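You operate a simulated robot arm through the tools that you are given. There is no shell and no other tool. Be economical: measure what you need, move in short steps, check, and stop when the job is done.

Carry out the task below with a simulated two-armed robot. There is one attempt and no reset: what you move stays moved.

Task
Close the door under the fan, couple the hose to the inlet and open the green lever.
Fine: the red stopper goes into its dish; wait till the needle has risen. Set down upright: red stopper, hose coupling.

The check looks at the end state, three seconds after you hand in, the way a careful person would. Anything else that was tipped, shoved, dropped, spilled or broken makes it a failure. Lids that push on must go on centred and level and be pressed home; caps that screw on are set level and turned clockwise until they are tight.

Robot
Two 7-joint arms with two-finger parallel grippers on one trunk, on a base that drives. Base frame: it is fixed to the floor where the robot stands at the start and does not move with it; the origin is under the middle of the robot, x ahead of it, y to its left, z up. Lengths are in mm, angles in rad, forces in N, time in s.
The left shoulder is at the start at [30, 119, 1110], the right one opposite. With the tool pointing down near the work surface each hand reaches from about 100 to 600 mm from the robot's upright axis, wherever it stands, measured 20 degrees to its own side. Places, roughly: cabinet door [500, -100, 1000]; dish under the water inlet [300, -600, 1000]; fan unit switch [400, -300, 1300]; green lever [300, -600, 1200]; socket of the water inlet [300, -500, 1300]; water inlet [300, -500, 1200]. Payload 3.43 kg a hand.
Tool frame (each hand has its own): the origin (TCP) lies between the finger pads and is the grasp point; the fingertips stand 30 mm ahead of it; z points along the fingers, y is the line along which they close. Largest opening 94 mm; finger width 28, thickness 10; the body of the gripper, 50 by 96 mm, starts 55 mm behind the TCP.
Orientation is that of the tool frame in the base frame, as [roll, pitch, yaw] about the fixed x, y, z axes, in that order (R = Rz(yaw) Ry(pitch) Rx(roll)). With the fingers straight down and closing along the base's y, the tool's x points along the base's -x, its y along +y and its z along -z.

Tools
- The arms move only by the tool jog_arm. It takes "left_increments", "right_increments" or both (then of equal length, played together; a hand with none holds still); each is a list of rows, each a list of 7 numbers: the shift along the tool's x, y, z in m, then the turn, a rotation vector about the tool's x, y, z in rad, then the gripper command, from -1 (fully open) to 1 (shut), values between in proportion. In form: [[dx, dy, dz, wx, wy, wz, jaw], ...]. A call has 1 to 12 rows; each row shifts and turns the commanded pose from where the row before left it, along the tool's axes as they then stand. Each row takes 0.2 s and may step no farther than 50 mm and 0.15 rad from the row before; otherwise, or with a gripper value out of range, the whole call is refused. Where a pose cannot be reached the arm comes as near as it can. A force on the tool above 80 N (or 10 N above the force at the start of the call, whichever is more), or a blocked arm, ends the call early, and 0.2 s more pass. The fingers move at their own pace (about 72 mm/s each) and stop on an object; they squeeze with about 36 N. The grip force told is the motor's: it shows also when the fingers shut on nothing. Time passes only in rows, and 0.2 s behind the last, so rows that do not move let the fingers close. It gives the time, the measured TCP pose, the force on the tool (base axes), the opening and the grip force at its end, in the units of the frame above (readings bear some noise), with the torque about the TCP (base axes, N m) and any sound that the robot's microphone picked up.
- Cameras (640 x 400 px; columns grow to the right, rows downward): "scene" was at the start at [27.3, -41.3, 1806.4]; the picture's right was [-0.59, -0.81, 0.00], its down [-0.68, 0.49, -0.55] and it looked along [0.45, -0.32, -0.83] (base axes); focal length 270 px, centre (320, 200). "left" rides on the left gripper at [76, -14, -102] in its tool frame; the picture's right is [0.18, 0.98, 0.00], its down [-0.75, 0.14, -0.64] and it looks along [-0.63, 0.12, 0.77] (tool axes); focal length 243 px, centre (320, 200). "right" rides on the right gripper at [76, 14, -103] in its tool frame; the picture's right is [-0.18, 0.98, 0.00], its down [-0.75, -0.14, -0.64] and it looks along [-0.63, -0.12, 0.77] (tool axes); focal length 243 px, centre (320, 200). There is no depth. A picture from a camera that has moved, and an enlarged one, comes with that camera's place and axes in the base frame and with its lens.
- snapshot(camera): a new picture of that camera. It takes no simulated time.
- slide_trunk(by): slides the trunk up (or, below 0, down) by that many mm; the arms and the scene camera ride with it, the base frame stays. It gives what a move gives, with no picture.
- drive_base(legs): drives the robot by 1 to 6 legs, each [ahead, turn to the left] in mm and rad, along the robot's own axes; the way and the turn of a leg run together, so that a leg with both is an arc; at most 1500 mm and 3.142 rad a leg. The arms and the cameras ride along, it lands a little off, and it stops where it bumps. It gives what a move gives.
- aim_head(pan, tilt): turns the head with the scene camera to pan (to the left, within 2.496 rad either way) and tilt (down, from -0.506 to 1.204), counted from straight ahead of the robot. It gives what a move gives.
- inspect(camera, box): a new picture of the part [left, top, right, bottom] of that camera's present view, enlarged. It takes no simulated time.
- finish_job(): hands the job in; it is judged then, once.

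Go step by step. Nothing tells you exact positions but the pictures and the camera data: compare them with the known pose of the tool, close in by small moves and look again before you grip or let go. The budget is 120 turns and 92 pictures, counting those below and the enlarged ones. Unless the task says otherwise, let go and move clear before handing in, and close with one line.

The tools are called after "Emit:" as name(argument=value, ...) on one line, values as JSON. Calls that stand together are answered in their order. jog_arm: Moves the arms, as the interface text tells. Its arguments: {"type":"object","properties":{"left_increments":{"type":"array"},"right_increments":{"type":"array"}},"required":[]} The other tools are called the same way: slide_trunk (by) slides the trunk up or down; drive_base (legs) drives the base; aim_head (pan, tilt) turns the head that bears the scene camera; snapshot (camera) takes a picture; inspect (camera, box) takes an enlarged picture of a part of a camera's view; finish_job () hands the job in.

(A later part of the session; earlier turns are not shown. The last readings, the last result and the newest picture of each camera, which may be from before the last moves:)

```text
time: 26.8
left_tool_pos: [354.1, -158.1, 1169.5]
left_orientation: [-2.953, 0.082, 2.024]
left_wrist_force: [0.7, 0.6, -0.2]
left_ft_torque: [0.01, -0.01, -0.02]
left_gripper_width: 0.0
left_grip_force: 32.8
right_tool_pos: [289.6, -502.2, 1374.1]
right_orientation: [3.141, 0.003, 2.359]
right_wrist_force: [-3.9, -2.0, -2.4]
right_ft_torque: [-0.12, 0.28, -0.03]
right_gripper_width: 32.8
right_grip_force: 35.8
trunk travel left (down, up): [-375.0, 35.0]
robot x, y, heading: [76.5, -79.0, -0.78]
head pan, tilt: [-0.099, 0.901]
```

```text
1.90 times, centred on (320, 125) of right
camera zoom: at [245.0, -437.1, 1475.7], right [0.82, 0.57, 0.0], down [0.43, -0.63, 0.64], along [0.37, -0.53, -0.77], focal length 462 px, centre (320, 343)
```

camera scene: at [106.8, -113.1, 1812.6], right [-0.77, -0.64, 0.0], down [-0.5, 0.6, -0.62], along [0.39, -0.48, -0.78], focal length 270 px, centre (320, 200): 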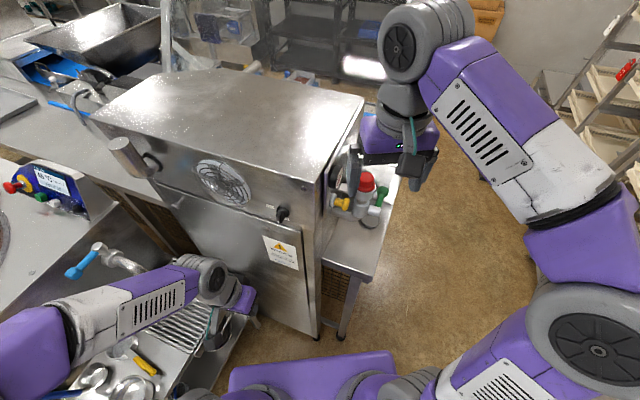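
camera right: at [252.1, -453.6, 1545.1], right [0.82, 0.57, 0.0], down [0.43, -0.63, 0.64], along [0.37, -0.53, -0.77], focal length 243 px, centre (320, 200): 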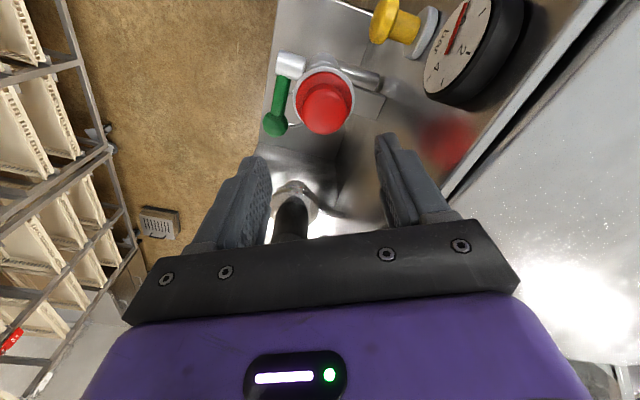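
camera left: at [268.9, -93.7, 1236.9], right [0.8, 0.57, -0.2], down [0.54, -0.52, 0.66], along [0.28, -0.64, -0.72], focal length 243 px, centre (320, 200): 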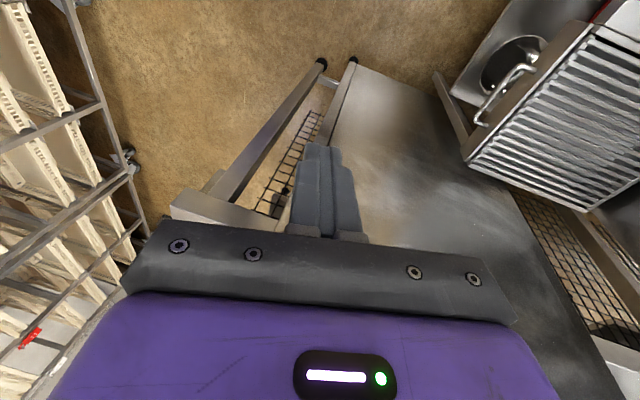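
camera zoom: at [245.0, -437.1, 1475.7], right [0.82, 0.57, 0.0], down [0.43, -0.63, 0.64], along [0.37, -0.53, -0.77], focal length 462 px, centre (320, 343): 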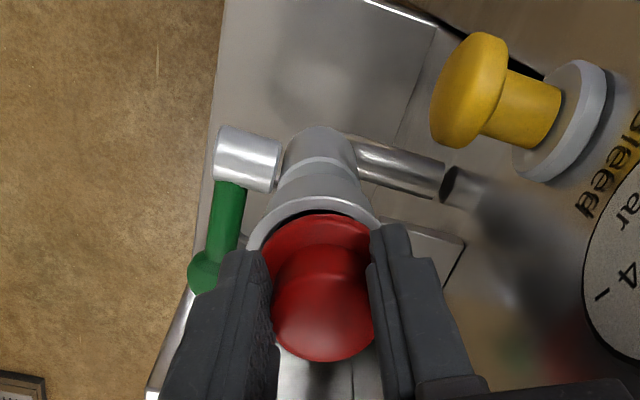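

Emit:
jog_arm(right_increments=[[0, 0, -0.002, 0, 0, 0, 1], [0, 0, -0.002, 0, 0, 0, 1], [0, 0, -0.002, 0, 0, 0, 1]])

Emit:
inspect(camera="right", box=[200, 20, 440, 230])

Emit:
inspect(camera="scene", box=[330, 120, 430, 210])

```text
time: 27.6
left_tool_pos: [352.8, -159.2, 1168.9]
left_orientation: [-2.951, 0.081, 2.023]
left_wrist_force: [0.2, 0.5, 0.9]
left_ft_torque: [0.0, -0.02, 0.0]
left_gripper_width: 0.3
left_grip_force: 33.4
right_tool_pos: [290.3, -499.9, 1380.8]
right_orientation: [3.141, 0.006, 2.361]
right_wrist_force: [-4.4, -4.8, -0.7]
right_ft_torque: [-0.3, 0.35, -0.1]
right_gripper_width: 32.4
right_grip_force: 36.4
trunk travel left (down, up): [-375.0, 35.0]
robot x, y, heading: [81.0, -78.6, -0.781]
head pan, tilt: [-0.099, 0.901]
```

```text
1.90 times, centred on (320, 125) of right
camera zoom: at [244.7, -436.5, 1482.3], right [0.82, 0.57, 0.0], down [0.43, -0.63, 0.65], along [0.37, -0.53, -0.76], focal length 462 px, centre (320, 343)
```

zoom: 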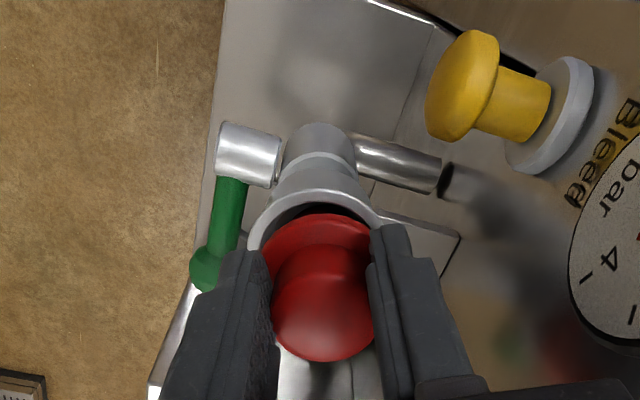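

```text
4.44 times, centred on (380, 165) of scene
camera zoom: at [103.1, -114.9, 1812.6], right [-0.77, -0.64, 0.0], down [-0.5, 0.6, -0.62], along [0.4, -0.48, -0.78], focal length 1201 px, centre (53, 356)
```

zoom: 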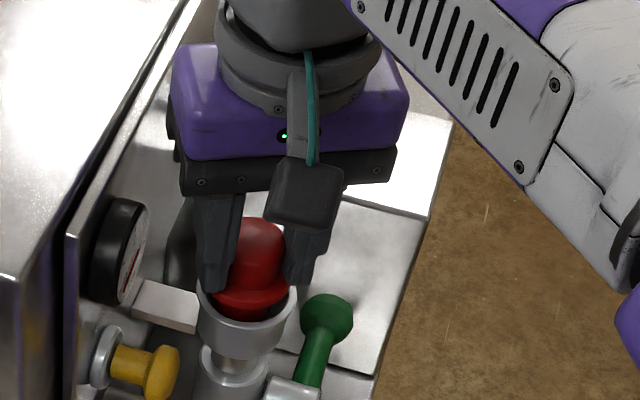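

It's coming out. Keep lifting slowly.

Emit:
jog_arm(right_increments=[[0, -0.001, -0.003, 0, 0, 0, 1], [0, 0, -0.003, 0, 0, 0, 1], [0, 0, -0.003, 0, 0, 0, 1], [0, 0, -0.003, 0, 0, 0, 1], [0, 0, -0.003, 0, 0, 0, 1], [0, 0, -0.003, 0, 0, 0, 1], [0, 0, -0.004, 0, 0, 0, 1], [0, 0, -0.004, 0, 0, 0, 1], [0, 0, -0.004, 0, 0, 0, 1], [0, 0, -0.005, 0, 0, 0, 1], [0, 0, -0.005, 0, 0, 0, 1]])

Emit:
inspect(camera="scene", box=[330, 120, 430, 210])

Emit:
inspect(camera="right", box=[200, 20, 440, 230])

```text
time: 30.0
left_tool_pos: [353.5, -157.7, 1169.5]
left_orientation: [-2.95, 0.082, 2.023]
left_wrist_force: [-0.7, -0.3, 0.1]
left_ft_torque: [-0.01, -0.02, -0.01]
left_gripper_width: 0.1
left_grip_force: 33.6
right_tool_pos: [290.0, -500.1, 1420.7]
right_orientation: [3.14, 0.002, 2.361]
right_wrist_force: [-0.2, 0.2, 0.4]
right_ft_torque: [-0.01, 0.0, -0.02]
right_gripper_width: 32.7
right_grip_force: 36.4
trunk travel left (down, up): [-375.0, 35.0]
robot x, y, heading: [75.5, -75.2, -0.785]
head pan, tilt: [-0.099, 0.901]
```

```text
4.44 times, centred on (380, 165) of scene
camera zoom: at [104.4, -113.5, 1812.6], right [-0.77, -0.64, 0.0], down [-0.5, 0.6, -0.62], along [0.4, -0.48, -0.78], focal length 1201 px, centre (53, 356)
```

zoom: 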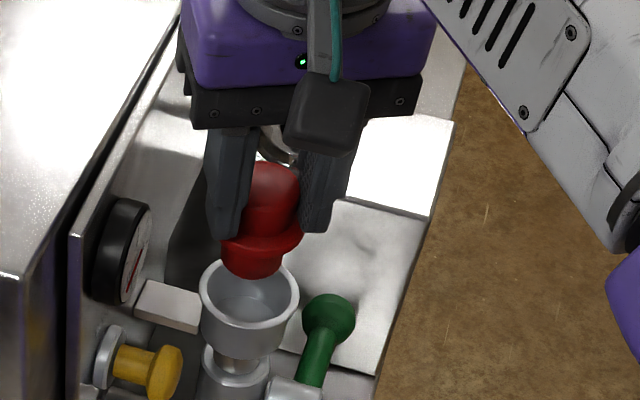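

```text
1.90 times, centred on (320, 125) of right
camera zoom: at [244.2, -435.7, 1522.0], right [0.82, 0.57, 0.0], down [0.43, -0.63, 0.64], along [0.37, -0.53, -0.76], focal length 462 px, centre (320, 343)
```

zoom: 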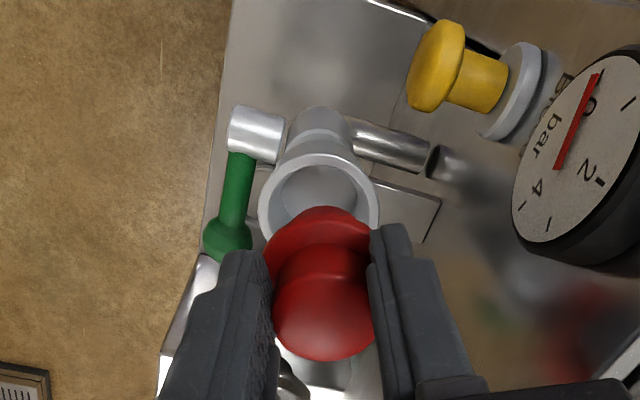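

The stopper is out, but a straight-down approach to the dish would hit the lever and coupling. I'll set it loosely back in the socket and regrip it with the hand pitched low from the side, so it can be lowered upright into the dish.

Emit:
jog_arm(right_increments=[[0, 0, 0.005, 0, 0, 0, 1], [0, 0, 0.005, 0, 0, 0, 1], [0, 0, 0.005, 0, 0, 0, 1], [0, 0, 0.005, 0, 0, 0, 1], [0, 0, 0.005, 0, 0, 0, 1], [0, 0, 0.005, 0, 0, 0, 1], [0, 0, 0.005, 0, 0, 0, 1], [0, 0, 0.005, 0, 0, 0, 1], [0, 0, 0.003, 0, 0, 0, 1], [0, 0, 0.003, 0, 0, 0, 1]])

Emit:
inspect(camera="scene", box=[330, 120, 430, 210])

```text
time: 32.2
left_tool_pos: [354.4, -156.0, 1170.5]
left_orientation: [-2.952, 0.083, 2.021]
left_wrist_force: [0.3, 0.3, 0.0]
left_ft_torque: [0.01, 0.0, 0.0]
left_gripper_width: 0.2
left_grip_force: 32.7
right_tool_pos: [289.8, -501.5, 1376.7]
right_orientation: [-3.141, 0.003, 2.359]
right_wrist_force: [-0.1, -0.1, -0.1]
right_ft_torque: [0.02, -0.01, 0.01]
right_gripper_width: 32.9
right_grip_force: 35.9
trunk travel left (down, up): [-375.0, 35.0]
robot x, y, heading: [77.7, -77.9, -0.781]
head pan, tilt: [-0.099, 0.901]
```

```text
4.44 times, centred on (380, 165) of scene
camera zoom: at [104.4, -113.7, 1812.6], right [-0.77, -0.64, 0.0], down [-0.5, 0.6, -0.62], along [0.4, -0.48, -0.78], focal length 1201 px, centre (53, 356)
```

zoom: 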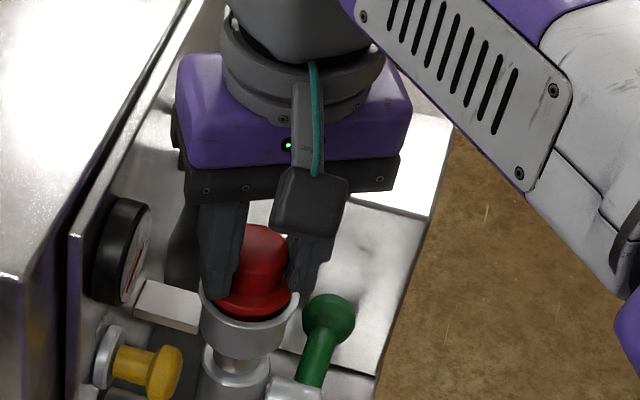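

Emit:
jog_arm(right_increments=[[0, 0, 0.002, 0, 0, 0, 1], [0, 0, 0, 0, 0, 0, 0.2], [0, 0, 0, 0, 0, 0, -0.4], [0, 0, 0, 0, 0, 0, -0.4], [0, 0, -0.01, 0, 0, 0, -0.4], [0, 0, -0.03, 0, 0, 0, -0.4], [0.01, 0, -0.04, 0, 0, 0, -0.4], [0.04, 0, -0.02, 0, 0, 0, -0.4], [0.045, 0, 0, 0, 0, 0, -0.4], [0.045, 0, 0, 0, 0, 0, -0.4]])

Emit:
jog_arm(right_increments=[[0, 0, 0, 0, -0.14, 0, -0.4], [0, 0, 0, 0, -0.14, 0, -0.4], [0, 0, 0, 0, -0.14, 0, -0.4], [0, 0, 0, 0, -0.14, 0, -0.4], [0, 0, 0, 0, -0.14, 0, -0.4], [0, 0, 0, 0, -0.14, 0, -0.4]])

Emit:
snapshot(camera="scene")

Emit:
snapshot(camera="right")

```text
time: 34.4
left_tool_pos: [351.9, -156.2, 1169.5]
left_orientation: [-2.952, 0.085, 2.022]
left_wrist_force: [-0.2, 0.0, -0.2]
left_ft_torque: [-0.02, -0.03, 0.0]
left_gripper_width: 0.0
left_grip_force: 32.7
right_tool_pos: [189.5, -401.3, 1473.8]
right_orientation: [-3.141, 0.004, 2.359]
right_wrist_force: [-0.2, -0.3, 0.4]
right_ft_torque: [-0.03, -0.02, 0.01]
right_gripper_width: 65.6
right_grip_force: 0.1
trunk travel left (down, up): [-375.0, 35.0]
robot x, y, heading: [77.0, -74.9, -0.782]
head pan, tilt: [-0.099, 0.901]
```

```text
time: 35.8
left_tool_pos: [353.3, -157.2, 1168.9]
left_orientation: [-2.95, 0.084, 2.022]
left_wrist_force: [0.1, -0.3, 0.4]
left_ft_torque: [0.0, 0.03, 0.01]
left_gripper_width: 0.0
left_grip_force: 33.8
right_tool_pos: [190.4, -399.9, 1474.4]
right_orientation: [3.141, 0.847, 2.361]
right_wrist_force: [-0.7, 0.3, -0.1]
right_ft_torque: [0.01, -0.04, 0.0]
right_gripper_width: 65.9
right_grip_force: 0.0
trunk travel left (down, up): [-375.0, 35.0]
robot x, y, heading: [79.2, -76.1, -0.78]
head pan, tilt: [-0.099, 0.901]
```

```text
50 pictures are left
camera scene: at [103.5, -112.7, 1812.7], right [-0.77, -0.64, 0.0], down [-0.5, 0.6, -0.62], along [0.4, -0.48, -0.78], focal length 270 px, centre (320, 200)
```

scene: 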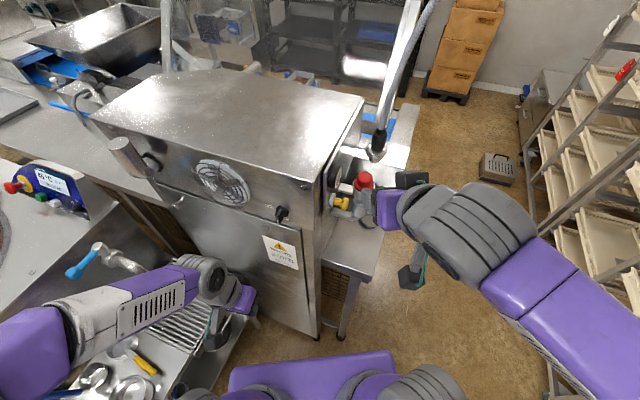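

```text
49 pictures are left
camera right: at [108.1, -299.8, 1483.7], right [0.78, 0.61, 0.14], down [-0.09, -0.11, 0.99], along [0.62, -0.78, -0.04], focal length 243 px, centre (320, 200)
```

right: 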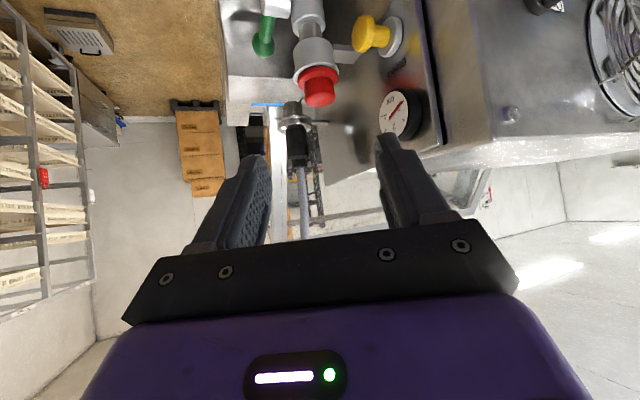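

The regrip orientation works (pointing about 41° below horizontal). Next, turn the hand's azimuth and line up behind the stopper knob.

Emit:
jog_arm(right_increments=[[0, 0, 0, -0.09, 0, -0.0795, -0.4], [0, 0, 0, -0.09, 0, -0.0795, -0.4], [0, 0, 0, -0.09, 0, -0.0795, -0.4], [-0.001, -0.0254, 0.042, 0, 0, 0, -0.4], [-0.001, -0.0254, 0.042, 0, 0, 0, -0.4]])

Emit:
snapshot(camera="right")

Emit:
inspect(camera="scene", box=[330, 120, 430, 210])

```text
time: 37.0
left_tool_pos: [354.9, -158.4, 1168.5]
left_orientation: [-2.951, 0.083, 2.022]
left_wrist_force: [0.1, 0.2, -0.2]
left_ft_torque: [0.02, 0.0, 0.03]
left_gripper_width: 0.0
left_grip_force: 32.6
right_tool_pos: [229.1, -474.1, 1415.4]
right_orientation: [3.14, 0.842, 2.721]
right_wrist_force: [0.9, -0.2, -0.4]
right_ft_torque: [0.01, -0.02, -0.01]
right_gripper_width: 65.8
right_grip_force: 0.0
trunk travel left (down, up): [-375.0, 35.0]
robot x, y, heading: [77.7, -78.0, -0.779]
head pan, tilt: [-0.099, 0.901]
```

```text
48 pictures are left
camera right: at [117.2, -408.6, 1426.7], right [0.51, 0.85, 0.14], down [-0.04, -0.14, 0.99], along [0.86, -0.51, -0.04], focal length 243 px, centre (320, 200)
```

right: 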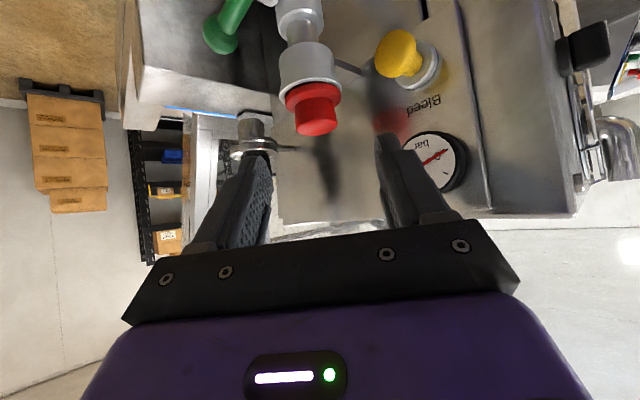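

```text
4.44 times, centred on (380, 165) of scene
camera zoom: at [105.6, -115.0, 1812.5], right [-0.77, -0.64, 0.0], down [-0.5, 0.6, -0.62], along [0.4, -0.48, -0.78], focal length 1201 px, centre (53, 356)
```

zoom: 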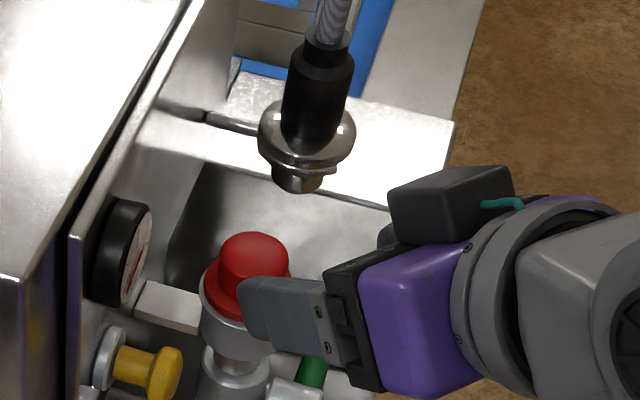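

Emit:
jog_arm(right_increments=[[-0.0015, 0.0006, 0.03, 0, 0, 0, -0.4], [-0.0015, 0.0006, 0.02, 0, 0, 0, -0.4], [0, 0, 0.01, 0, 0, 0, -0.4]])

Emit:
inspect(camera="right", box=[220, 80, 420, 230])

Emit:
inspect(camera="scene", box=[330, 120, 430, 210])

```text
time: 37.8
left_tool_pos: [354.1, -157.7, 1169.3]
left_orientation: [-2.952, 0.083, 2.024]
left_wrist_force: [0.0, -0.1, 0.9]
left_ft_torque: [-0.01, 0.0, 0.0]
left_gripper_width: 0.1
left_grip_force: 33.3
right_tool_pos: [271.5, -490.3, 1379.1]
right_orientation: [3.14, 0.843, 2.72]
right_wrist_force: [0.5, -0.3, -0.2]
right_ft_torque: [-0.03, 0.0, -0.01]
right_gripper_width: 65.8
right_grip_force: 0.0
trunk travel left (down, up): [-375.0, 35.0]
robot x, y, heading: [76.9, -75.5, -0.773]
head pan, tilt: [-0.099, 0.901]
```

```text
2.67 times, centred on (320, 155) of right
camera zoom: at [159.9, -426.4, 1390.4], right [0.51, 0.85, 0.14], down [-0.04, -0.14, 0.99], along [0.86, -0.51, -0.04], focal length 647 px, centre (320, 320)
```

zoom: 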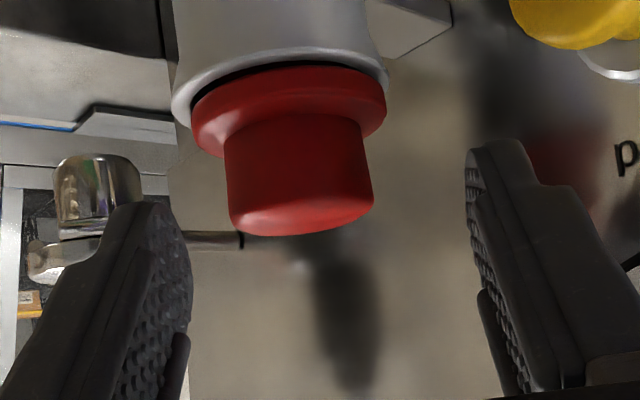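

```text
4.44 times, centred on (380, 165) of scene
camera zoom: at [104.7, -113.7, 1812.6], right [-0.77, -0.64, 0.0], down [-0.5, 0.6, -0.62], along [0.4, -0.48, -0.78], focal length 1201 px, centre (53, 356)
```

zoom: 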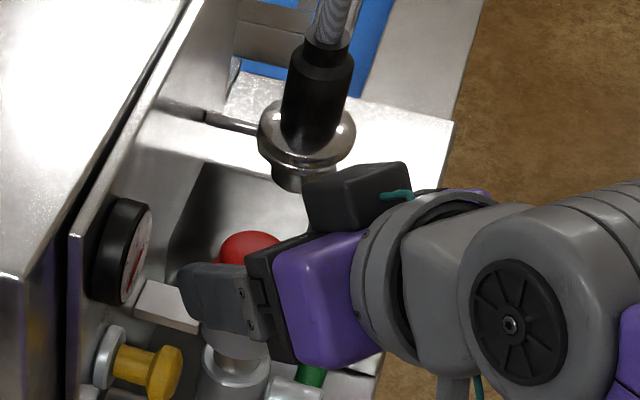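

Emit:
jog_arm(right_increments=[[-0.0023, 0.0005, 0.0087, 0, 0, 0, -0.4], [0, 0, 0, 0, 0, 0, 0.2], [0, 0, 0, 0, 0, 0, 1], [0, 0, 0, 0, 0, 0, 1], [0, 0, 0, 0, 0, 0, 1]])

Emit:
inspect(camera="right", box=[220, 80, 420, 230])

```text
time: 39.0
left_tool_pos: [353.9, -157.7, 1168.8]
left_orientation: [-2.951, 0.082, 2.022]
left_wrist_force: [0.0, -0.2, -0.2]
left_ft_torque: [-0.02, 0.01, -0.02]
left_gripper_width: 0.0
left_grip_force: 33.1
right_tool_pos: [278.6, -494.9, 1375.8]
right_orientation: [3.14, 0.845, 2.718]
right_wrist_force: [-0.7, -3.9, 2.3]
right_ft_torque: [-0.21, -0.05, -0.06]
right_gripper_width: 33.5
right_grip_force: 36.2
trunk travel left (down, up): [-375.0, 35.0]
robot x, y, heading: [74.1, -75.6, -0.78]
head pan, tilt: [-0.099, 0.901]
```

```text
2.67 times, centred on (320, 155) of right
camera zoom: at [167.0, -429.5, 1385.5], right [0.51, 0.85, 0.14], down [-0.04, -0.14, 0.99], along [0.86, -0.51, -0.04], focal length 647 px, centre (320, 320)
```

zoom: 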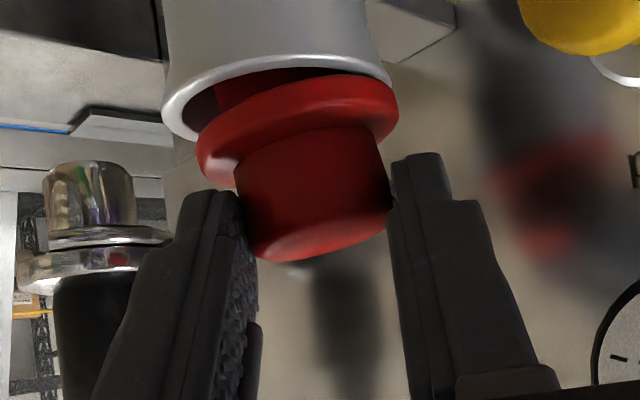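

The stopper cocked because the hand was ~5 mm off centre. Open, shift and regrip.

Emit:
jog_arm(right_increments=[[0, 0, 0, 0, 0, 0, 0.1], [0, 0, 0, 0, 0, 0, 0.0], [0, -0.005, 0, 0, 0, 0, 0.0], [0, 0, 0, 0, 0, 0, 0.0]])

Emit:
inspect(camera="right", box=[220, 80, 420, 230])

```text
time: 40.0
left_tool_pos: [352.9, -157.8, 1169.2]
left_orientation: [-2.951, 0.083, 2.024]
left_wrist_force: [0.4, 0.7, -0.1]
left_ft_torque: [0.01, -0.01, 0.0]
left_gripper_width: 0.0
left_grip_force: 32.7
right_tool_pos: [275.2, -497.4, 1377.2]
right_orientation: [3.139, 0.843, 2.718]
right_wrist_force: [0.9, -0.5, -1.2]
right_ft_torque: [0.02, 0.0, -0.01]
right_gripper_width: 47.4
right_grip_force: 0.1
trunk travel left (down, up): [-375.0, 35.0]
robot x, y, heading: [74.6, -76.3, -0.783]
head pan, tilt: [-0.099, 0.901]
```

```text
2.67 times, centred on (320, 155) of right
camera zoom: at [165.0, -433.2, 1386.5], right [0.51, 0.85, 0.14], down [-0.04, -0.14, 0.99], along [0.86, -0.51, -0.04], focal length 647 px, centre (320, 320)
```

zoom: 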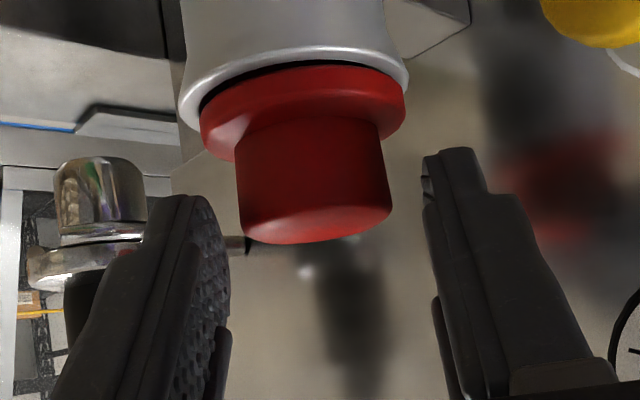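

Emit:
jog_arm(right_increments=[[0.002, -0.002, 0.003, 0, 0, 0, 0.0], [0, 0, 0, 0, 0, 0, 0.2], [0, 0, 0, 0, 0, 0, 0.3], [0, 0, 0, 0, 0, 0, 0.5], [0, 0, 0, 0, 0, 0, 1], [0, 0, 0, 0, 0, 0, 1]])

Emit:
inspect(camera="right", box=[220, 80, 420, 230])

```text
time: 41.4
left_tool_pos: [353.8, -156.5, 1168.9]
left_orientation: [-2.952, 0.081, 2.021]
left_wrist_force: [-0.2, 0.6, 0.6]
left_ft_torque: [0.01, 0.01, -0.01]
left_gripper_width: 0.0
left_grip_force: 32.8
right_tool_pos: [277.2, -499.8, 1373.4]
right_orientation: [3.14, 0.842, 2.718]
right_wrist_force: [1.5, -0.7, 0.6]
right_ft_torque: [-0.03, -0.01, 0.03]
right_gripper_width: 32.4
right_grip_force: 36.0
trunk travel left (down, up): [-375.0, 35.0]
robot x, y, heading: [77.4, -74.6, -0.784]
head pan, tilt: [-0.099, 0.901]
```

```text
2.67 times, centred on (320, 155) of right
camera zoom: at [165.2, -435.2, 1383.3], right [0.51, 0.85, 0.14], down [-0.04, -0.14, 0.99], along [0.86, -0.51, -0.04], focal length 647 px, centre (320, 320)
```

zoom: 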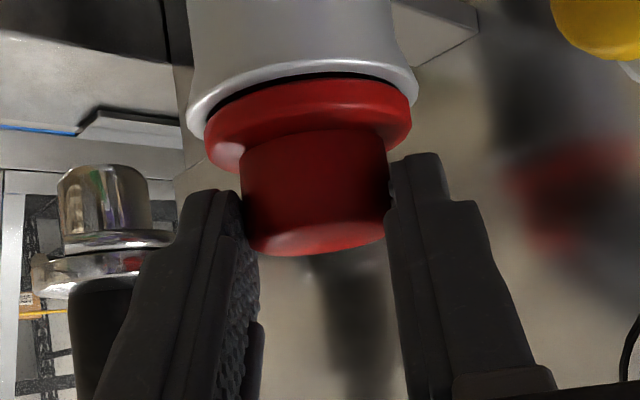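

Emit:
jog_arm(right_increments=[[-0.0015, 0, -0.0013, 0, 0, 0, 1], [-0.0022, 0, -0.002, 0, 0, 0, 1], [-0.0022, 0, -0.002, 0, 0, 0, 1], [-0.0022, 0, -0.002, 0, 0, 0, 1], [-0.0022, 0, -0.002, 0, 0, 0, 1], [-0.0022, 0, -0.002, 0, 0, 0, 1], [-0.0022, 0, -0.002, 0, 0, 0, 1], [-0.0022, 0, -0.002, 0, 0, 0, 1], [-0.003, 0, -0.0027, 0, 0, 0, 1], [-0.003, 0, -0.0027, 0, 0, 0, 1], [-0.0037, 0, -0.0033, 0, 0, 0, 1], [-0.0075, 0, -0.0067, 0, 0, 0, 1]])

Emit:
inspect(camera="right", box=[180, 40, 460, 230])

```text
time: 44.0
left_tool_pos: [353.3, -156.2, 1169.9]
left_orientation: [-2.952, 0.083, 2.021]
left_wrist_force: [0.8, -0.1, 0.2]
left_ft_torque: [0.0, 0.02, 0.01]
left_gripper_width: 0.0
left_grip_force: 33.0
right_tool_pos: [276.6, -500.0, 1418.9]
right_orientation: [3.138, 0.842, 2.72]
right_wrist_force: [1.2, -1.0, -0.3]
right_ft_torque: [-0.04, 0.0, 0.01]
right_gripper_width: 32.5
right_grip_force: 36.3
trunk travel left (down, up): [-375.0, 35.0]
robot x, y, heading: [80.5, -77.5, -0.782]
head pan, tilt: [-0.099, 0.901]
```

```text
2.11 times, centred on (320, 135) of right
camera zoom: at [164.9, -435.2, 1428.7], right [0.51, 0.85, 0.14], down [-0.04, -0.14, 0.99], along [0.86, -0.51, -0.04], focal length 511 px, centre (320, 337)
```

zoom: 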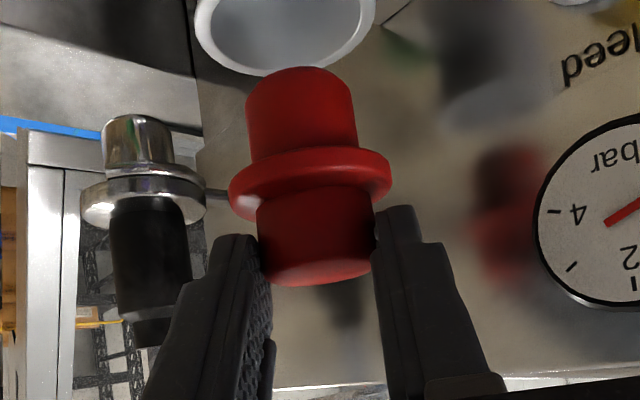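

Stopper is held upright. Now back off, go sideways around the lever, then down on the outer side of the table.

Emit:
jog_arm(right_increments=[[0.02, 0, -0.0224, 0, 0, 0, 1], [0.02, 0, -0.0224, 0, 0, 0, 1], [0.02, 0, -0.0224, 0, 0, 0, 1], [0, -0.037, 0, 0, 0, 0, 1], [0, -0.037, 0, 0, 0, 0, 1], [0, -0.037, 0, 0, 0, 0, 1]])

Emit:
jog_arm(right_increments=[[0.03, 0, 0.0266, 0, 0, 0, 1], [0.03, 0, 0.0266, 0, 0, 0, 1], [0.03, 0, 0.0266, 0, 0, 0, 1], [0.03, 0, 0.0266, 0, 0, 0, 1], [0.03, 0, 0.0266, 0, 0, 0, 1], [0.03, 0, 0.0266, 0, 0, 0, 1]])

Emit:
snapshot(camera="right")

Emit:
snapshot(camera="scene")

```text
time: 45.4
left_tool_pos: [354.7, -157.9, 1169.3]
left_orientation: [-2.951, 0.082, 2.022]
left_wrist_force: [-0.5, 0.4, 0.8]
left_ft_torque: [-0.01, -0.02, 0.04]
left_gripper_width: 0.0
left_grip_force: 33.4
right_tool_pos: [149.1, -565.3, 1418.5]
right_orientation: [3.14, 0.843, 2.721]
right_wrist_force: [0.6, -0.3, -0.4]
right_ft_torque: [0.02, -0.02, 0.0]
right_gripper_width: 32.7
right_grip_force: 35.9
trunk travel left (down, up): [-375.0, 35.0]
robot x, y, heading: [77.4, -81.2, -0.778]
head pan, tilt: [-0.099, 0.901]
```

```text
time: 46.8
left_tool_pos: [353.6, -158.3, 1169.5]
left_orientation: [-2.952, 0.082, 2.024]
left_wrist_force: [-0.1, -0.8, 0.9]
left_ft_torque: [0.05, -0.04, -0.03]
left_gripper_width: 0.0
left_grip_force: 32.7
right_tool_pos: [147.8, -567.7, 1177.4]
right_orientation: [-3.141, 0.843, 2.72]
right_wrist_force: [-0.5, -0.8, -1.4]
right_ft_torque: [0.0, -0.01, 0.0]
right_gripper_width: 32.6
right_grip_force: 35.9
trunk travel left (down, up): [-375.0, 35.0]
robot x, y, heading: [77.5, -78.4, -0.784]
head pan, tilt: [-0.099, 0.901]
```

```text
40 pictures are left
camera right: at [36.5, -502.8, 1189.3], right [0.51, 0.85, 0.14], down [-0.04, -0.14, 0.99], along [0.86, -0.51, -0.04], focal length 243 px, centre (320, 200)
```

right: 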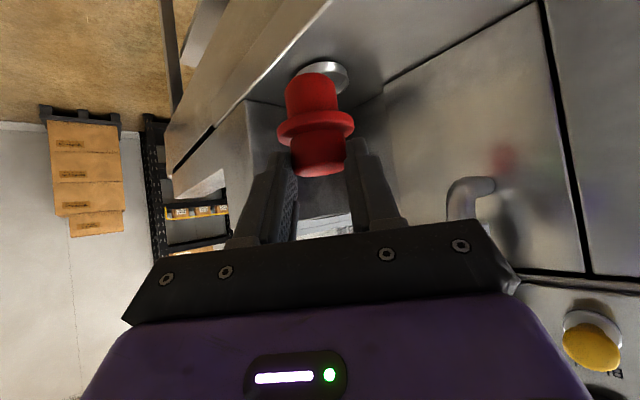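

```text
39 pictures are left
camera scene: at [104.1, -115.2, 1812.6], right [-0.77, -0.64, 0.0], down [-0.5, 0.6, -0.62], along [0.4, -0.48, -0.78], focal length 270 px, centre (320, 200)
```

scene: 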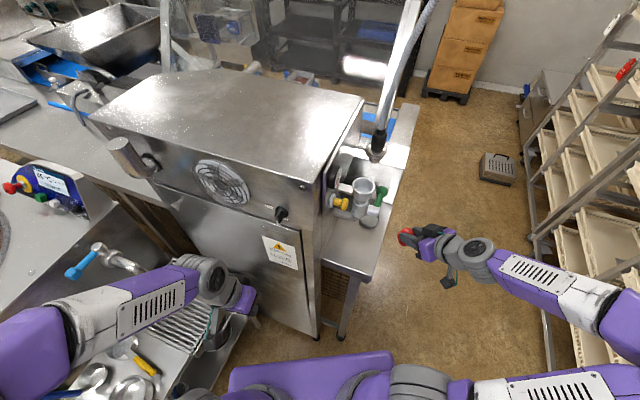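

Emit:
inspect(camera="right", box=[250, 40, 410, 190])

Emit:
inspect(camera="scene", box=[340, 150, 460, 270])

```text
2.67 times, centred on (330, 115) of right
camera zoom: at [36.5, -502.8, 1189.3], right [0.51, 0.85, 0.14], down [-0.04, -0.14, 0.99], along [0.86, -0.51, -0.04], focal length 647 px, centre (293, 427)
```

zoom: 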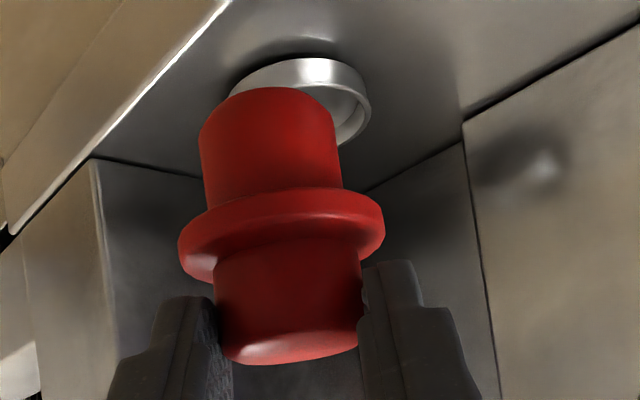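

```text
3.33 times, centred on (400, 210) of scene
camera zoom: at [104.1, -115.2, 1812.6], right [-0.77, -0.64, 0.0], down [-0.5, 0.6, -0.62], along [0.4, -0.48, -0.78], focal length 901 px, centre (53, 167)
```

zoom: 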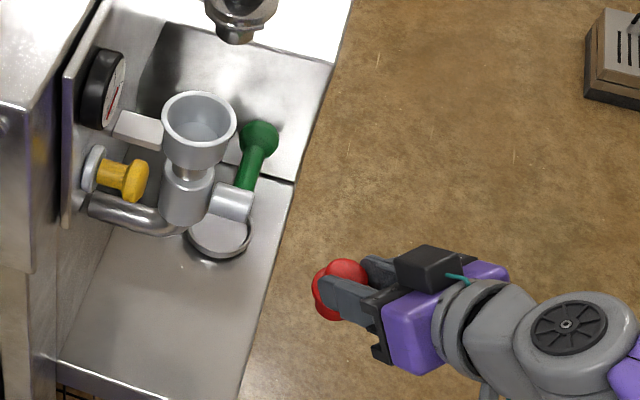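

Emit:
jog_arm(right_increments=[[-0.0152, 0.001, 0.0356, 0, 0, 0, 1], [-0.0152, 0.001, 0.0356, 0, 0, 0, 1], [-0.0152, 0.001, 0.0356, 0, 0, 0, 1]])

Emit:
inspect(camera="right", box=[250, 0, 410, 160])

Emit:
inspect(camera="scene", box=[340, 150, 460, 270])

```text
time: 47.6
left_tool_pos: [354.6, -158.4, 1168.9]
left_orientation: [-2.95, 0.084, 2.023]
left_wrist_force: [0.9, 0.4, -0.1]
left_ft_torque: [-0.01, 0.04, 0.02]
left_gripper_width: 0.4
left_grip_force: 33.7
right_tool_pos: [250.2, -610.5, 1144.4]
right_orientation: [3.141, 0.845, 2.72]
right_wrist_force: [0.8, 0.8, 0.3]
right_ft_torque: [0.01, -0.01, -0.01]
right_gripper_width: 32.4
right_grip_force: 35.8
trunk travel left (down, up): [-375.0, 35.0]
robot x, y, heading: [77.3, -77.0, -0.783]
head pan, tilt: [-0.099, 0.901]
```

```text
2.50 times, centred on (330, 80) of right
camera zoom: at [139.2, -545.6, 1153.7], right [0.51, 0.85, 0.14], down [-0.04, -0.14, 0.99], along [0.86, -0.51, -0.04], focal length 606 px, centre (295, 500)
```

zoom: 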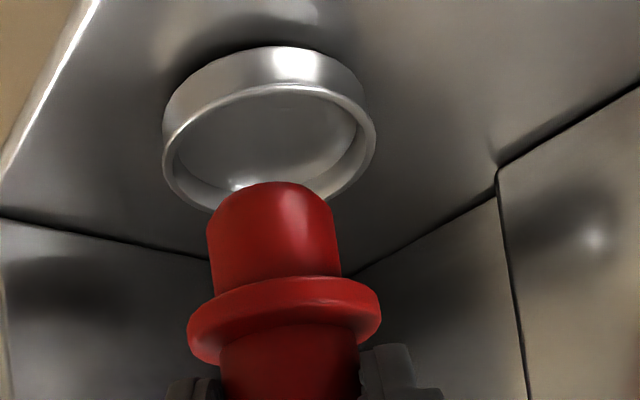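

```text
3.33 times, centred on (400, 210) of scene
camera zoom: at [106.4, -114.4, 1812.5], right [-0.77, -0.64, 0.0], down [-0.5, 0.6, -0.62], along [0.39, -0.48, -0.78], focal length 901 px, centre (53, 167)
```

zoom: 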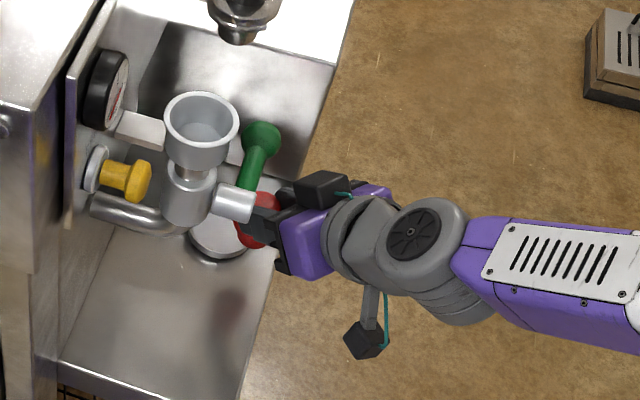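

Dish rim centre is at ~[304,-635,1035]. Move over it and check.

Emit:
jog_arm(right_increments=[[-0.0147, -0.0015, 0.0164, 0, 0, 0, 1], [-0.0147, -0.0015, 0.0164, 0, 0, 0, 1], [0.0112, 0, 0.01, 0, 0, 0, 1], [0.0075, 0, 0.0067, 0, 0, 0, 1]])

Emit:
inspect(camera="right", box=[250, 0, 410, 160])

```text
time: 48.6
left_tool_pos: [353.9, -156.7, 1169.8]
left_orientation: [-2.95, 0.082, 2.021]
left_wrist_force: [0.1, -1.1, -0.5]
left_ft_torque: [0.01, -0.01, -0.01]
left_gripper_width: 0.0
left_grip_force: 33.5
right_tool_pos: [282.6, -626.4, 1118.0]
right_orientation: [3.139, 0.842, 2.72]
right_wrist_force: [-0.4, -0.5, -0.1]
right_ft_torque: [0.0, 0.02, -0.01]
right_gripper_width: 32.6
right_grip_force: 35.7
right hand out of reach, approached as far as the arm can: row 2
trunk travel left (down, up): [-375.0, 35.0]
robot x, y, heading: [74.8, -75.9, -0.781]
head pan, tilt: [-0.099, 0.901]
```

```text
2.50 times, centred on (330, 80) of right
camera zoom: at [171.4, -561.7, 1127.7], right [0.51, 0.85, 0.14], down [-0.04, -0.14, 0.99], along [0.86, -0.51, -0.04], focal length 606 px, centre (295, 500)
```

zoom: 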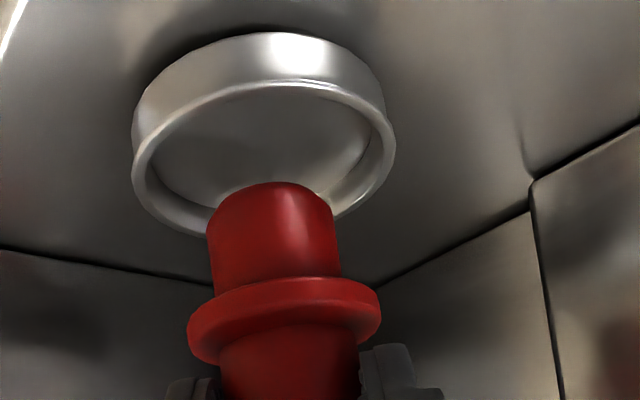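

At the edge of reach; nudge the base 10 mm ahead to centre over the dish, then lower.

Emit:
drive_base(legs=[[12, 0]])

Emit:
jog_arm(right_increments=[[0.0075, 0, 0.0067, 0, 0, 0, 1], [0.0075, 0, 0.0067, 0, 0, 0, 1]])

Emit:
inspect(camera="right", box=[250, 0, 410, 160])

```text
time: 49.4
left_tool_pos: [360.4, -164.3, 1170.2]
left_orientation: [-2.951, 0.084, 2.023]
left_wrist_force: [0.5, -0.7, 0.1]
left_ft_torque: [-0.06, -0.02, 0.02]
left_gripper_width: 0.1
left_grip_force: 33.3
right_tool_pos: [289.4, -634.4, 1118.6]
right_orientation: [3.14, 0.846, 2.719]
right_wrist_force: [0.3, 0.1, 0.7]
right_ft_torque: [0.02, 0.03, -0.03]
right_gripper_width: 32.3
right_grip_force: 35.8
trunk travel left (down, up): [-375.0, 35.0]
robot x, y, heading: [87.2, -84.5, -0.781]
head pan, tilt: [-0.099, 0.901]
```

```text
time: 50.0
left_tool_pos: [363.4, -165.6, 1168.7]
left_orientation: [-2.951, 0.081, 2.022]
left_wrist_force: [0.3, 0.1, -0.2]
left_ft_torque: [-0.02, 0.04, -0.01]
left_gripper_width: 0.2
left_grip_force: 33.0
right_tool_pos: [290.6, -635.8, 1096.4]
right_orientation: [3.139, 0.842, 2.719]
right_wrist_force: [0.7, 0.3, -0.6]
right_ft_torque: [0.04, -0.01, 0.01]
right_gripper_width: 32.5
right_grip_force: 36.4
trunk travel left (down, up): [-375.0, 35.0]
robot x, y, heading: [85.4, -83.0, -0.781]
head pan, tilt: [-0.099, 0.901]
```

```text
2.50 times, centred on (330, 80) of right
camera zoom: at [179.3, -569.8, 1106.7], right [0.51, 0.85, 0.14], down [-0.04, -0.14, 0.99], along [0.86, -0.51, -0.04], focal length 606 px, centre (295, 500)
```

zoom: 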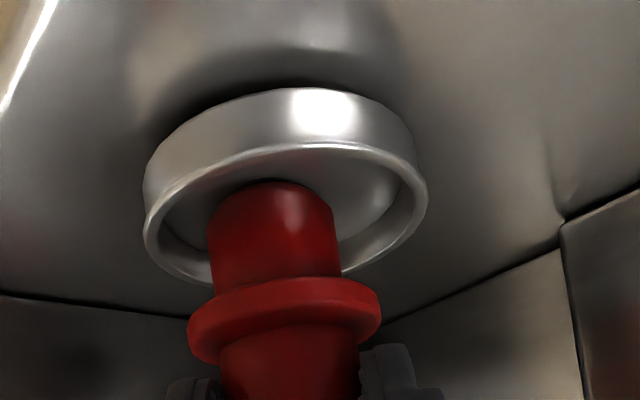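

Emit:
jog_arm(right_increments=[[0.0015, 0.003, 0.0013, 0, 0, 0, 1], [0.0015, 0, 0.0013, 0, 0, 0, 1], [0.0015, 0, 0.0013, 0, 0, 0, 1]])

Emit:
inspect(camera="right", box=[250, 0, 410, 160])

```text
time: 50.8
left_tool_pos: [361.3, -163.8, 1168.9]
left_orientation: [-2.951, 0.084, 2.023]
left_wrist_force: [0.0, 0.1, -0.9]
left_ft_torque: [-0.02, -0.02, 0.0]
left_gripper_width: 0.2
left_grip_force: 33.2
right_tool_pos: [290.6, -630.8, 1095.7]
right_orientation: [-3.141, 0.845, 2.722]
right_wrist_force: [-3.0, 1.2, 16.2]
right_ft_torque: [0.09, -0.09, -0.01]
right_gripper_width: 32.6
right_grip_force: 35.8
trunk travel left (down, up): [-375.0, 35.0]
robot x, y, heading: [84.7, -86.1, -0.78]
head pan, tilt: [-0.099, 0.901]
```

```text
2.50 times, centred on (330, 80) of right
camera zoom: at [180.4, -566.0, 1104.3], right [0.51, 0.85, 0.14], down [-0.04, -0.13, 0.99], along [0.86, -0.51, -0.03], focal length 606 px, centre (295, 500)
```

zoom: 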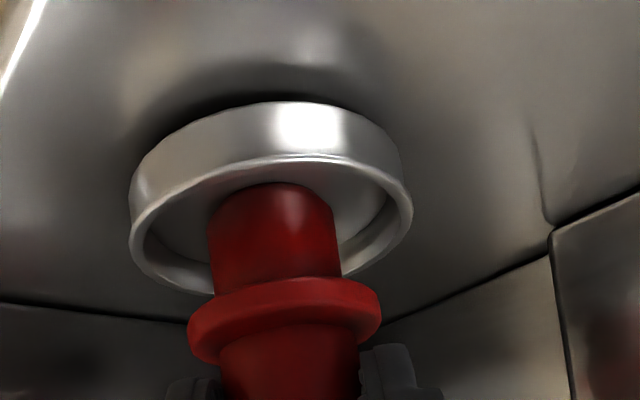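

Contact with the dish floor (16 N). Release and back away along the finger axis.

Emit:
jog_arm(right_increments=[[-0.0015, 0, -0.0013, 0, 0, 0, 1], [0, 0, 0, 0, 0, 0, 0.2], [0, 0, 0, 0, 0, 0, -0.2], [0, 0, 0, 0, 0, 0, -0.2], [0, 0, -0.01, 0, 0, 0, -0.2], [0.005, 0, -0.03, 0, 0, 0, -0.2], [0.03, 0, -0.035, 0, 0, 0, -0.2], [0.033, 0, -0.037, 0, 0, 0, -0.2]])

Emit:
snapshot(camera="right")

```text
time: 52.6
left_tool_pos: [361.0, -164.0, 1169.9]
left_orientation: [-2.951, 0.084, 2.025]
left_wrist_force: [0.9, 1.0, 0.2]
left_ft_torque: [-0.03, -0.05, -0.02]
left_gripper_width: 0.0
left_grip_force: 33.4
right_tool_pos: [170.7, -578.1, 1119.5]
right_orientation: [-3.141, 0.845, 2.722]
right_wrist_force: [0.6, 0.0, -0.9]
right_ft_torque: [-0.05, 0.0, -0.01]
right_gripper_width: 56.5
right_grip_force: 0.0
trunk travel left (down, up): [-375.0, 35.0]
robot x, y, heading: [83.1, -86.2, -0.779]
head pan, tilt: [-0.099, 0.901]
```

```text
31 pictures are left
camera right: at [60.0, -512.7, 1129.1], right [0.51, 0.85, 0.14], down [-0.04, -0.14, 0.99], along [0.86, -0.51, -0.04], focal length 243 px, centre (320, 200)
```

right: 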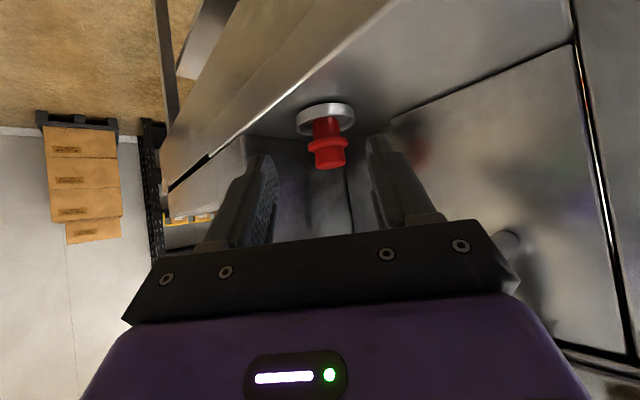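

The stopper stands upright in its dish. The coupling's flange is at ~[337,-625,1341], with the black body above it at z 1350–1400. I'll raise the hand, move a bit closer and look.

Emit:
jog_arm(right_increments=[[-0.0336, 0, -0.03, 0, 0, 0, -0.5], [-0.0336, 0, -0.03, 0, 0, 0, -0.5], [-0.0336, 0, -0.03, 0, 0, 0, -0.5], [-0.0336, 0, -0.03, 0, 0, 0, -0.5], [-0.0336, 0, -0.03, 0, 0, 0, -0.5], [-0.0336, 0, -0.03, 0, 0, 0, -0.5]])

Emit:
drive_base(legs=[[40, 0]])

Emit:
snapshot(camera="right")

```text
time: 54.0
left_tool_pos: [362.4, -164.9, 1168.8]
left_orientation: [-2.951, 0.083, 2.023]
left_wrist_force: [0.0, -0.9, -0.1]
left_ft_torque: [0.01, -0.03, 0.03]
left_gripper_width: 0.0
left_grip_force: 32.4
right_tool_pos: [171.5, -577.7, 1388.1]
right_orientation: [3.138, 0.842, 2.717]
right_wrist_force: [-0.2, 0.4, 0.7]
right_ft_torque: [0.02, -0.01, 0.01]
right_gripper_width: 70.4
right_grip_force: 0.1
trunk travel left (down, up): [-375.0, 35.0]
robot x, y, heading: [87.5, -85.6, -0.781]
head pan, tilt: [-0.099, 0.901]
```

```text
time: 54.9
left_tool_pos: [388.1, -190.7, 1169.4]
left_orientation: [-2.951, 0.085, 2.022]
left_wrist_force: [0.3, 0.5, -0.5]
left_ft_torque: [0.01, -0.02, 0.01]
left_gripper_width: 0.0
left_grip_force: 33.4
right_tool_pos: [196.9, -606.3, 1387.4]
right_orientation: [-3.141, 0.845, 2.72]
right_wrist_force: [0.3, 0.1, -0.4]
right_ft_torque: [0.01, 0.01, -0.02]
right_gripper_width: 70.4
right_grip_force: 0.1
trunk travel left (down, up): [-375.0, 35.0]
robot x, y, heading: [114.7, -110.4, -0.78]
head pan, tilt: [-0.099, 0.901]
```

```text
30 pictures are left
camera right: at [86.4, -540.1, 1397.1], right [0.51, 0.85, 0.14], down [-0.04, -0.14, 0.99], along [0.86, -0.51, -0.04], focal length 243 px, centre (320, 200)
```

right: 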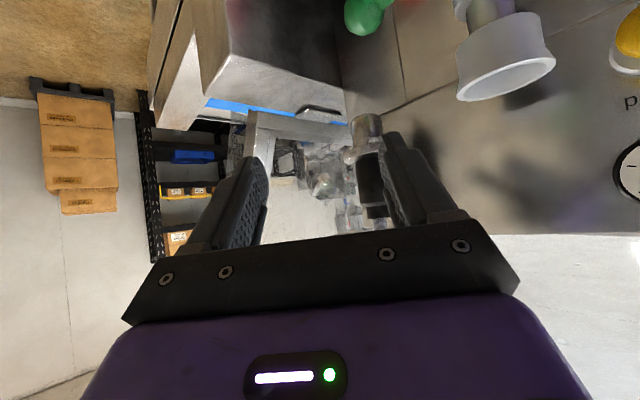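

Emit:
jog_arm(right_increments=[[0, 0.0215, 0, 0, 0, 0, -0.5], [0, 0.0215, 0, 0, 0, 0, -0.5], [-0.0233, 0, 0.0261, 0, 0, 0, -0.5], [-0.0233, 0, 0.0261, 0, 0, 0, -0.5]])

Emit:
inspect(camera="right", box=[210, 80, 430, 240])

Emit:
inspect(camera="scene", box=[320, 80, 440, 220])

```text
time: 55.9
left_tool_pos: [389.0, -192.6, 1169.1]
left_orientation: [-2.949, 0.081, 2.022]
left_wrist_force: [0.1, 0.9, 0.1]
left_ft_torque: [0.01, -0.01, 0.01]
left_gripper_width: 0.1
left_grip_force: 33.0
right_tool_pos: [280.2, -595.7, 1387.8]
right_orientation: [3.139, 0.844, 2.72]
right_wrist_force: [-0.1, 0.2, -0.1]
right_ft_torque: [0.01, -0.01, -0.01]
right_gripper_width: 70.2
right_grip_force: 0.1
trunk travel left (down, up): [-375.0, 35.0]
robot x, y, heading: [115.2, -112.1, -0.788]
head pan, tilt: [-0.099, 0.901]
```

```text
2.50 times, centred on (320, 160) of right
camera zoom: at [169.1, -530.1, 1397.9], right [0.51, 0.85, 0.14], down [-0.04, -0.14, 0.99], along [0.86, -0.51, -0.04], focal length 606 px, centre (320, 300)
```

zoom: 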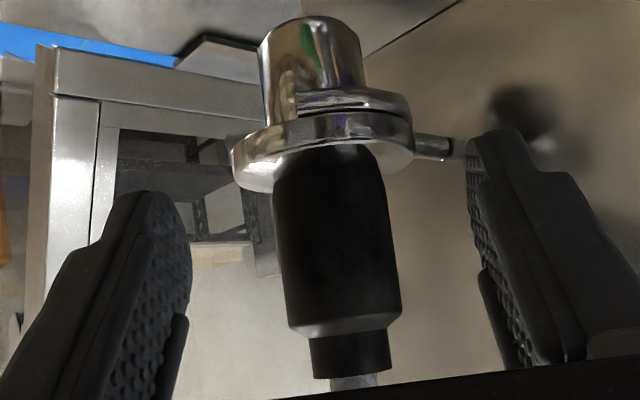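

```text
2.86 times, centred on (380, 150) of scene
camera zoom: at [141.3, -148.8, 1812.6], right [-0.77, -0.64, 0.0], down [-0.5, 0.6, -0.62], along [0.4, -0.48, -0.78], focal length 772 px, centre (149, 343)
```

zoom: 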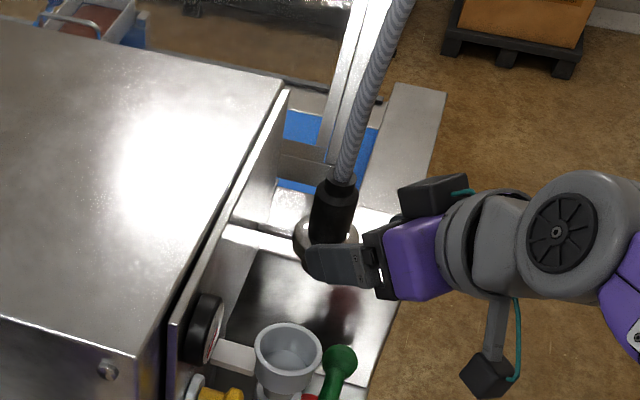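

Emit:
jog_arm(right_increments=[[-0.0183, 0, 0.0205, 0, 0, 0, -0.5], [-0.0183, 0, 0.0205, 0, 0, 0, -0.5]])

Emit:
inspect(camera="right", box=[210, 80, 430, 240])

```text
time: 56.5
left_tool_pos: [389.2, -192.3, 1168.5]
left_orientation: [-2.95, 0.082, 2.022]
left_wrist_force: [0.7, 0.3, -0.2]
left_ft_torque: [0.02, 0.05, 0.01]
left_gripper_width: 0.2
left_grip_force: 32.8
right_tool_pos: [332.3, -619.2, 1388.1]
right_orientation: [3.138, 0.844, 2.717]
right_wrist_force: [1.7, -0.2, 0.1]
right_ft_torque: [-0.04, 0.05, 0.02]
right_gripper_width: 70.5
right_grip_force: 0.0
trunk travel left (down, up): [-375.0, 35.0]
robot x, y, heading: [112.7, -111.8, -0.789]
head pan, tilt: [-0.099, 0.901]
```

```text
2.50 times, centred on (320, 160) of right
camera zoom: at [221.1, -554.1, 1397.6], right [0.51, 0.85, 0.14], down [-0.04, -0.14, 0.99], along [0.86, -0.51, -0.04], focal length 606 px, centre (320, 300)
```

zoom: 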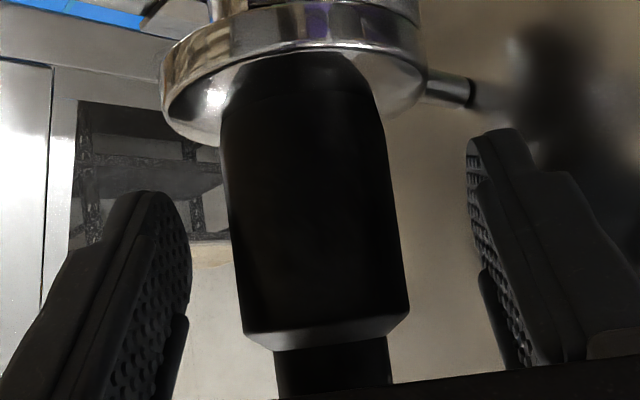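

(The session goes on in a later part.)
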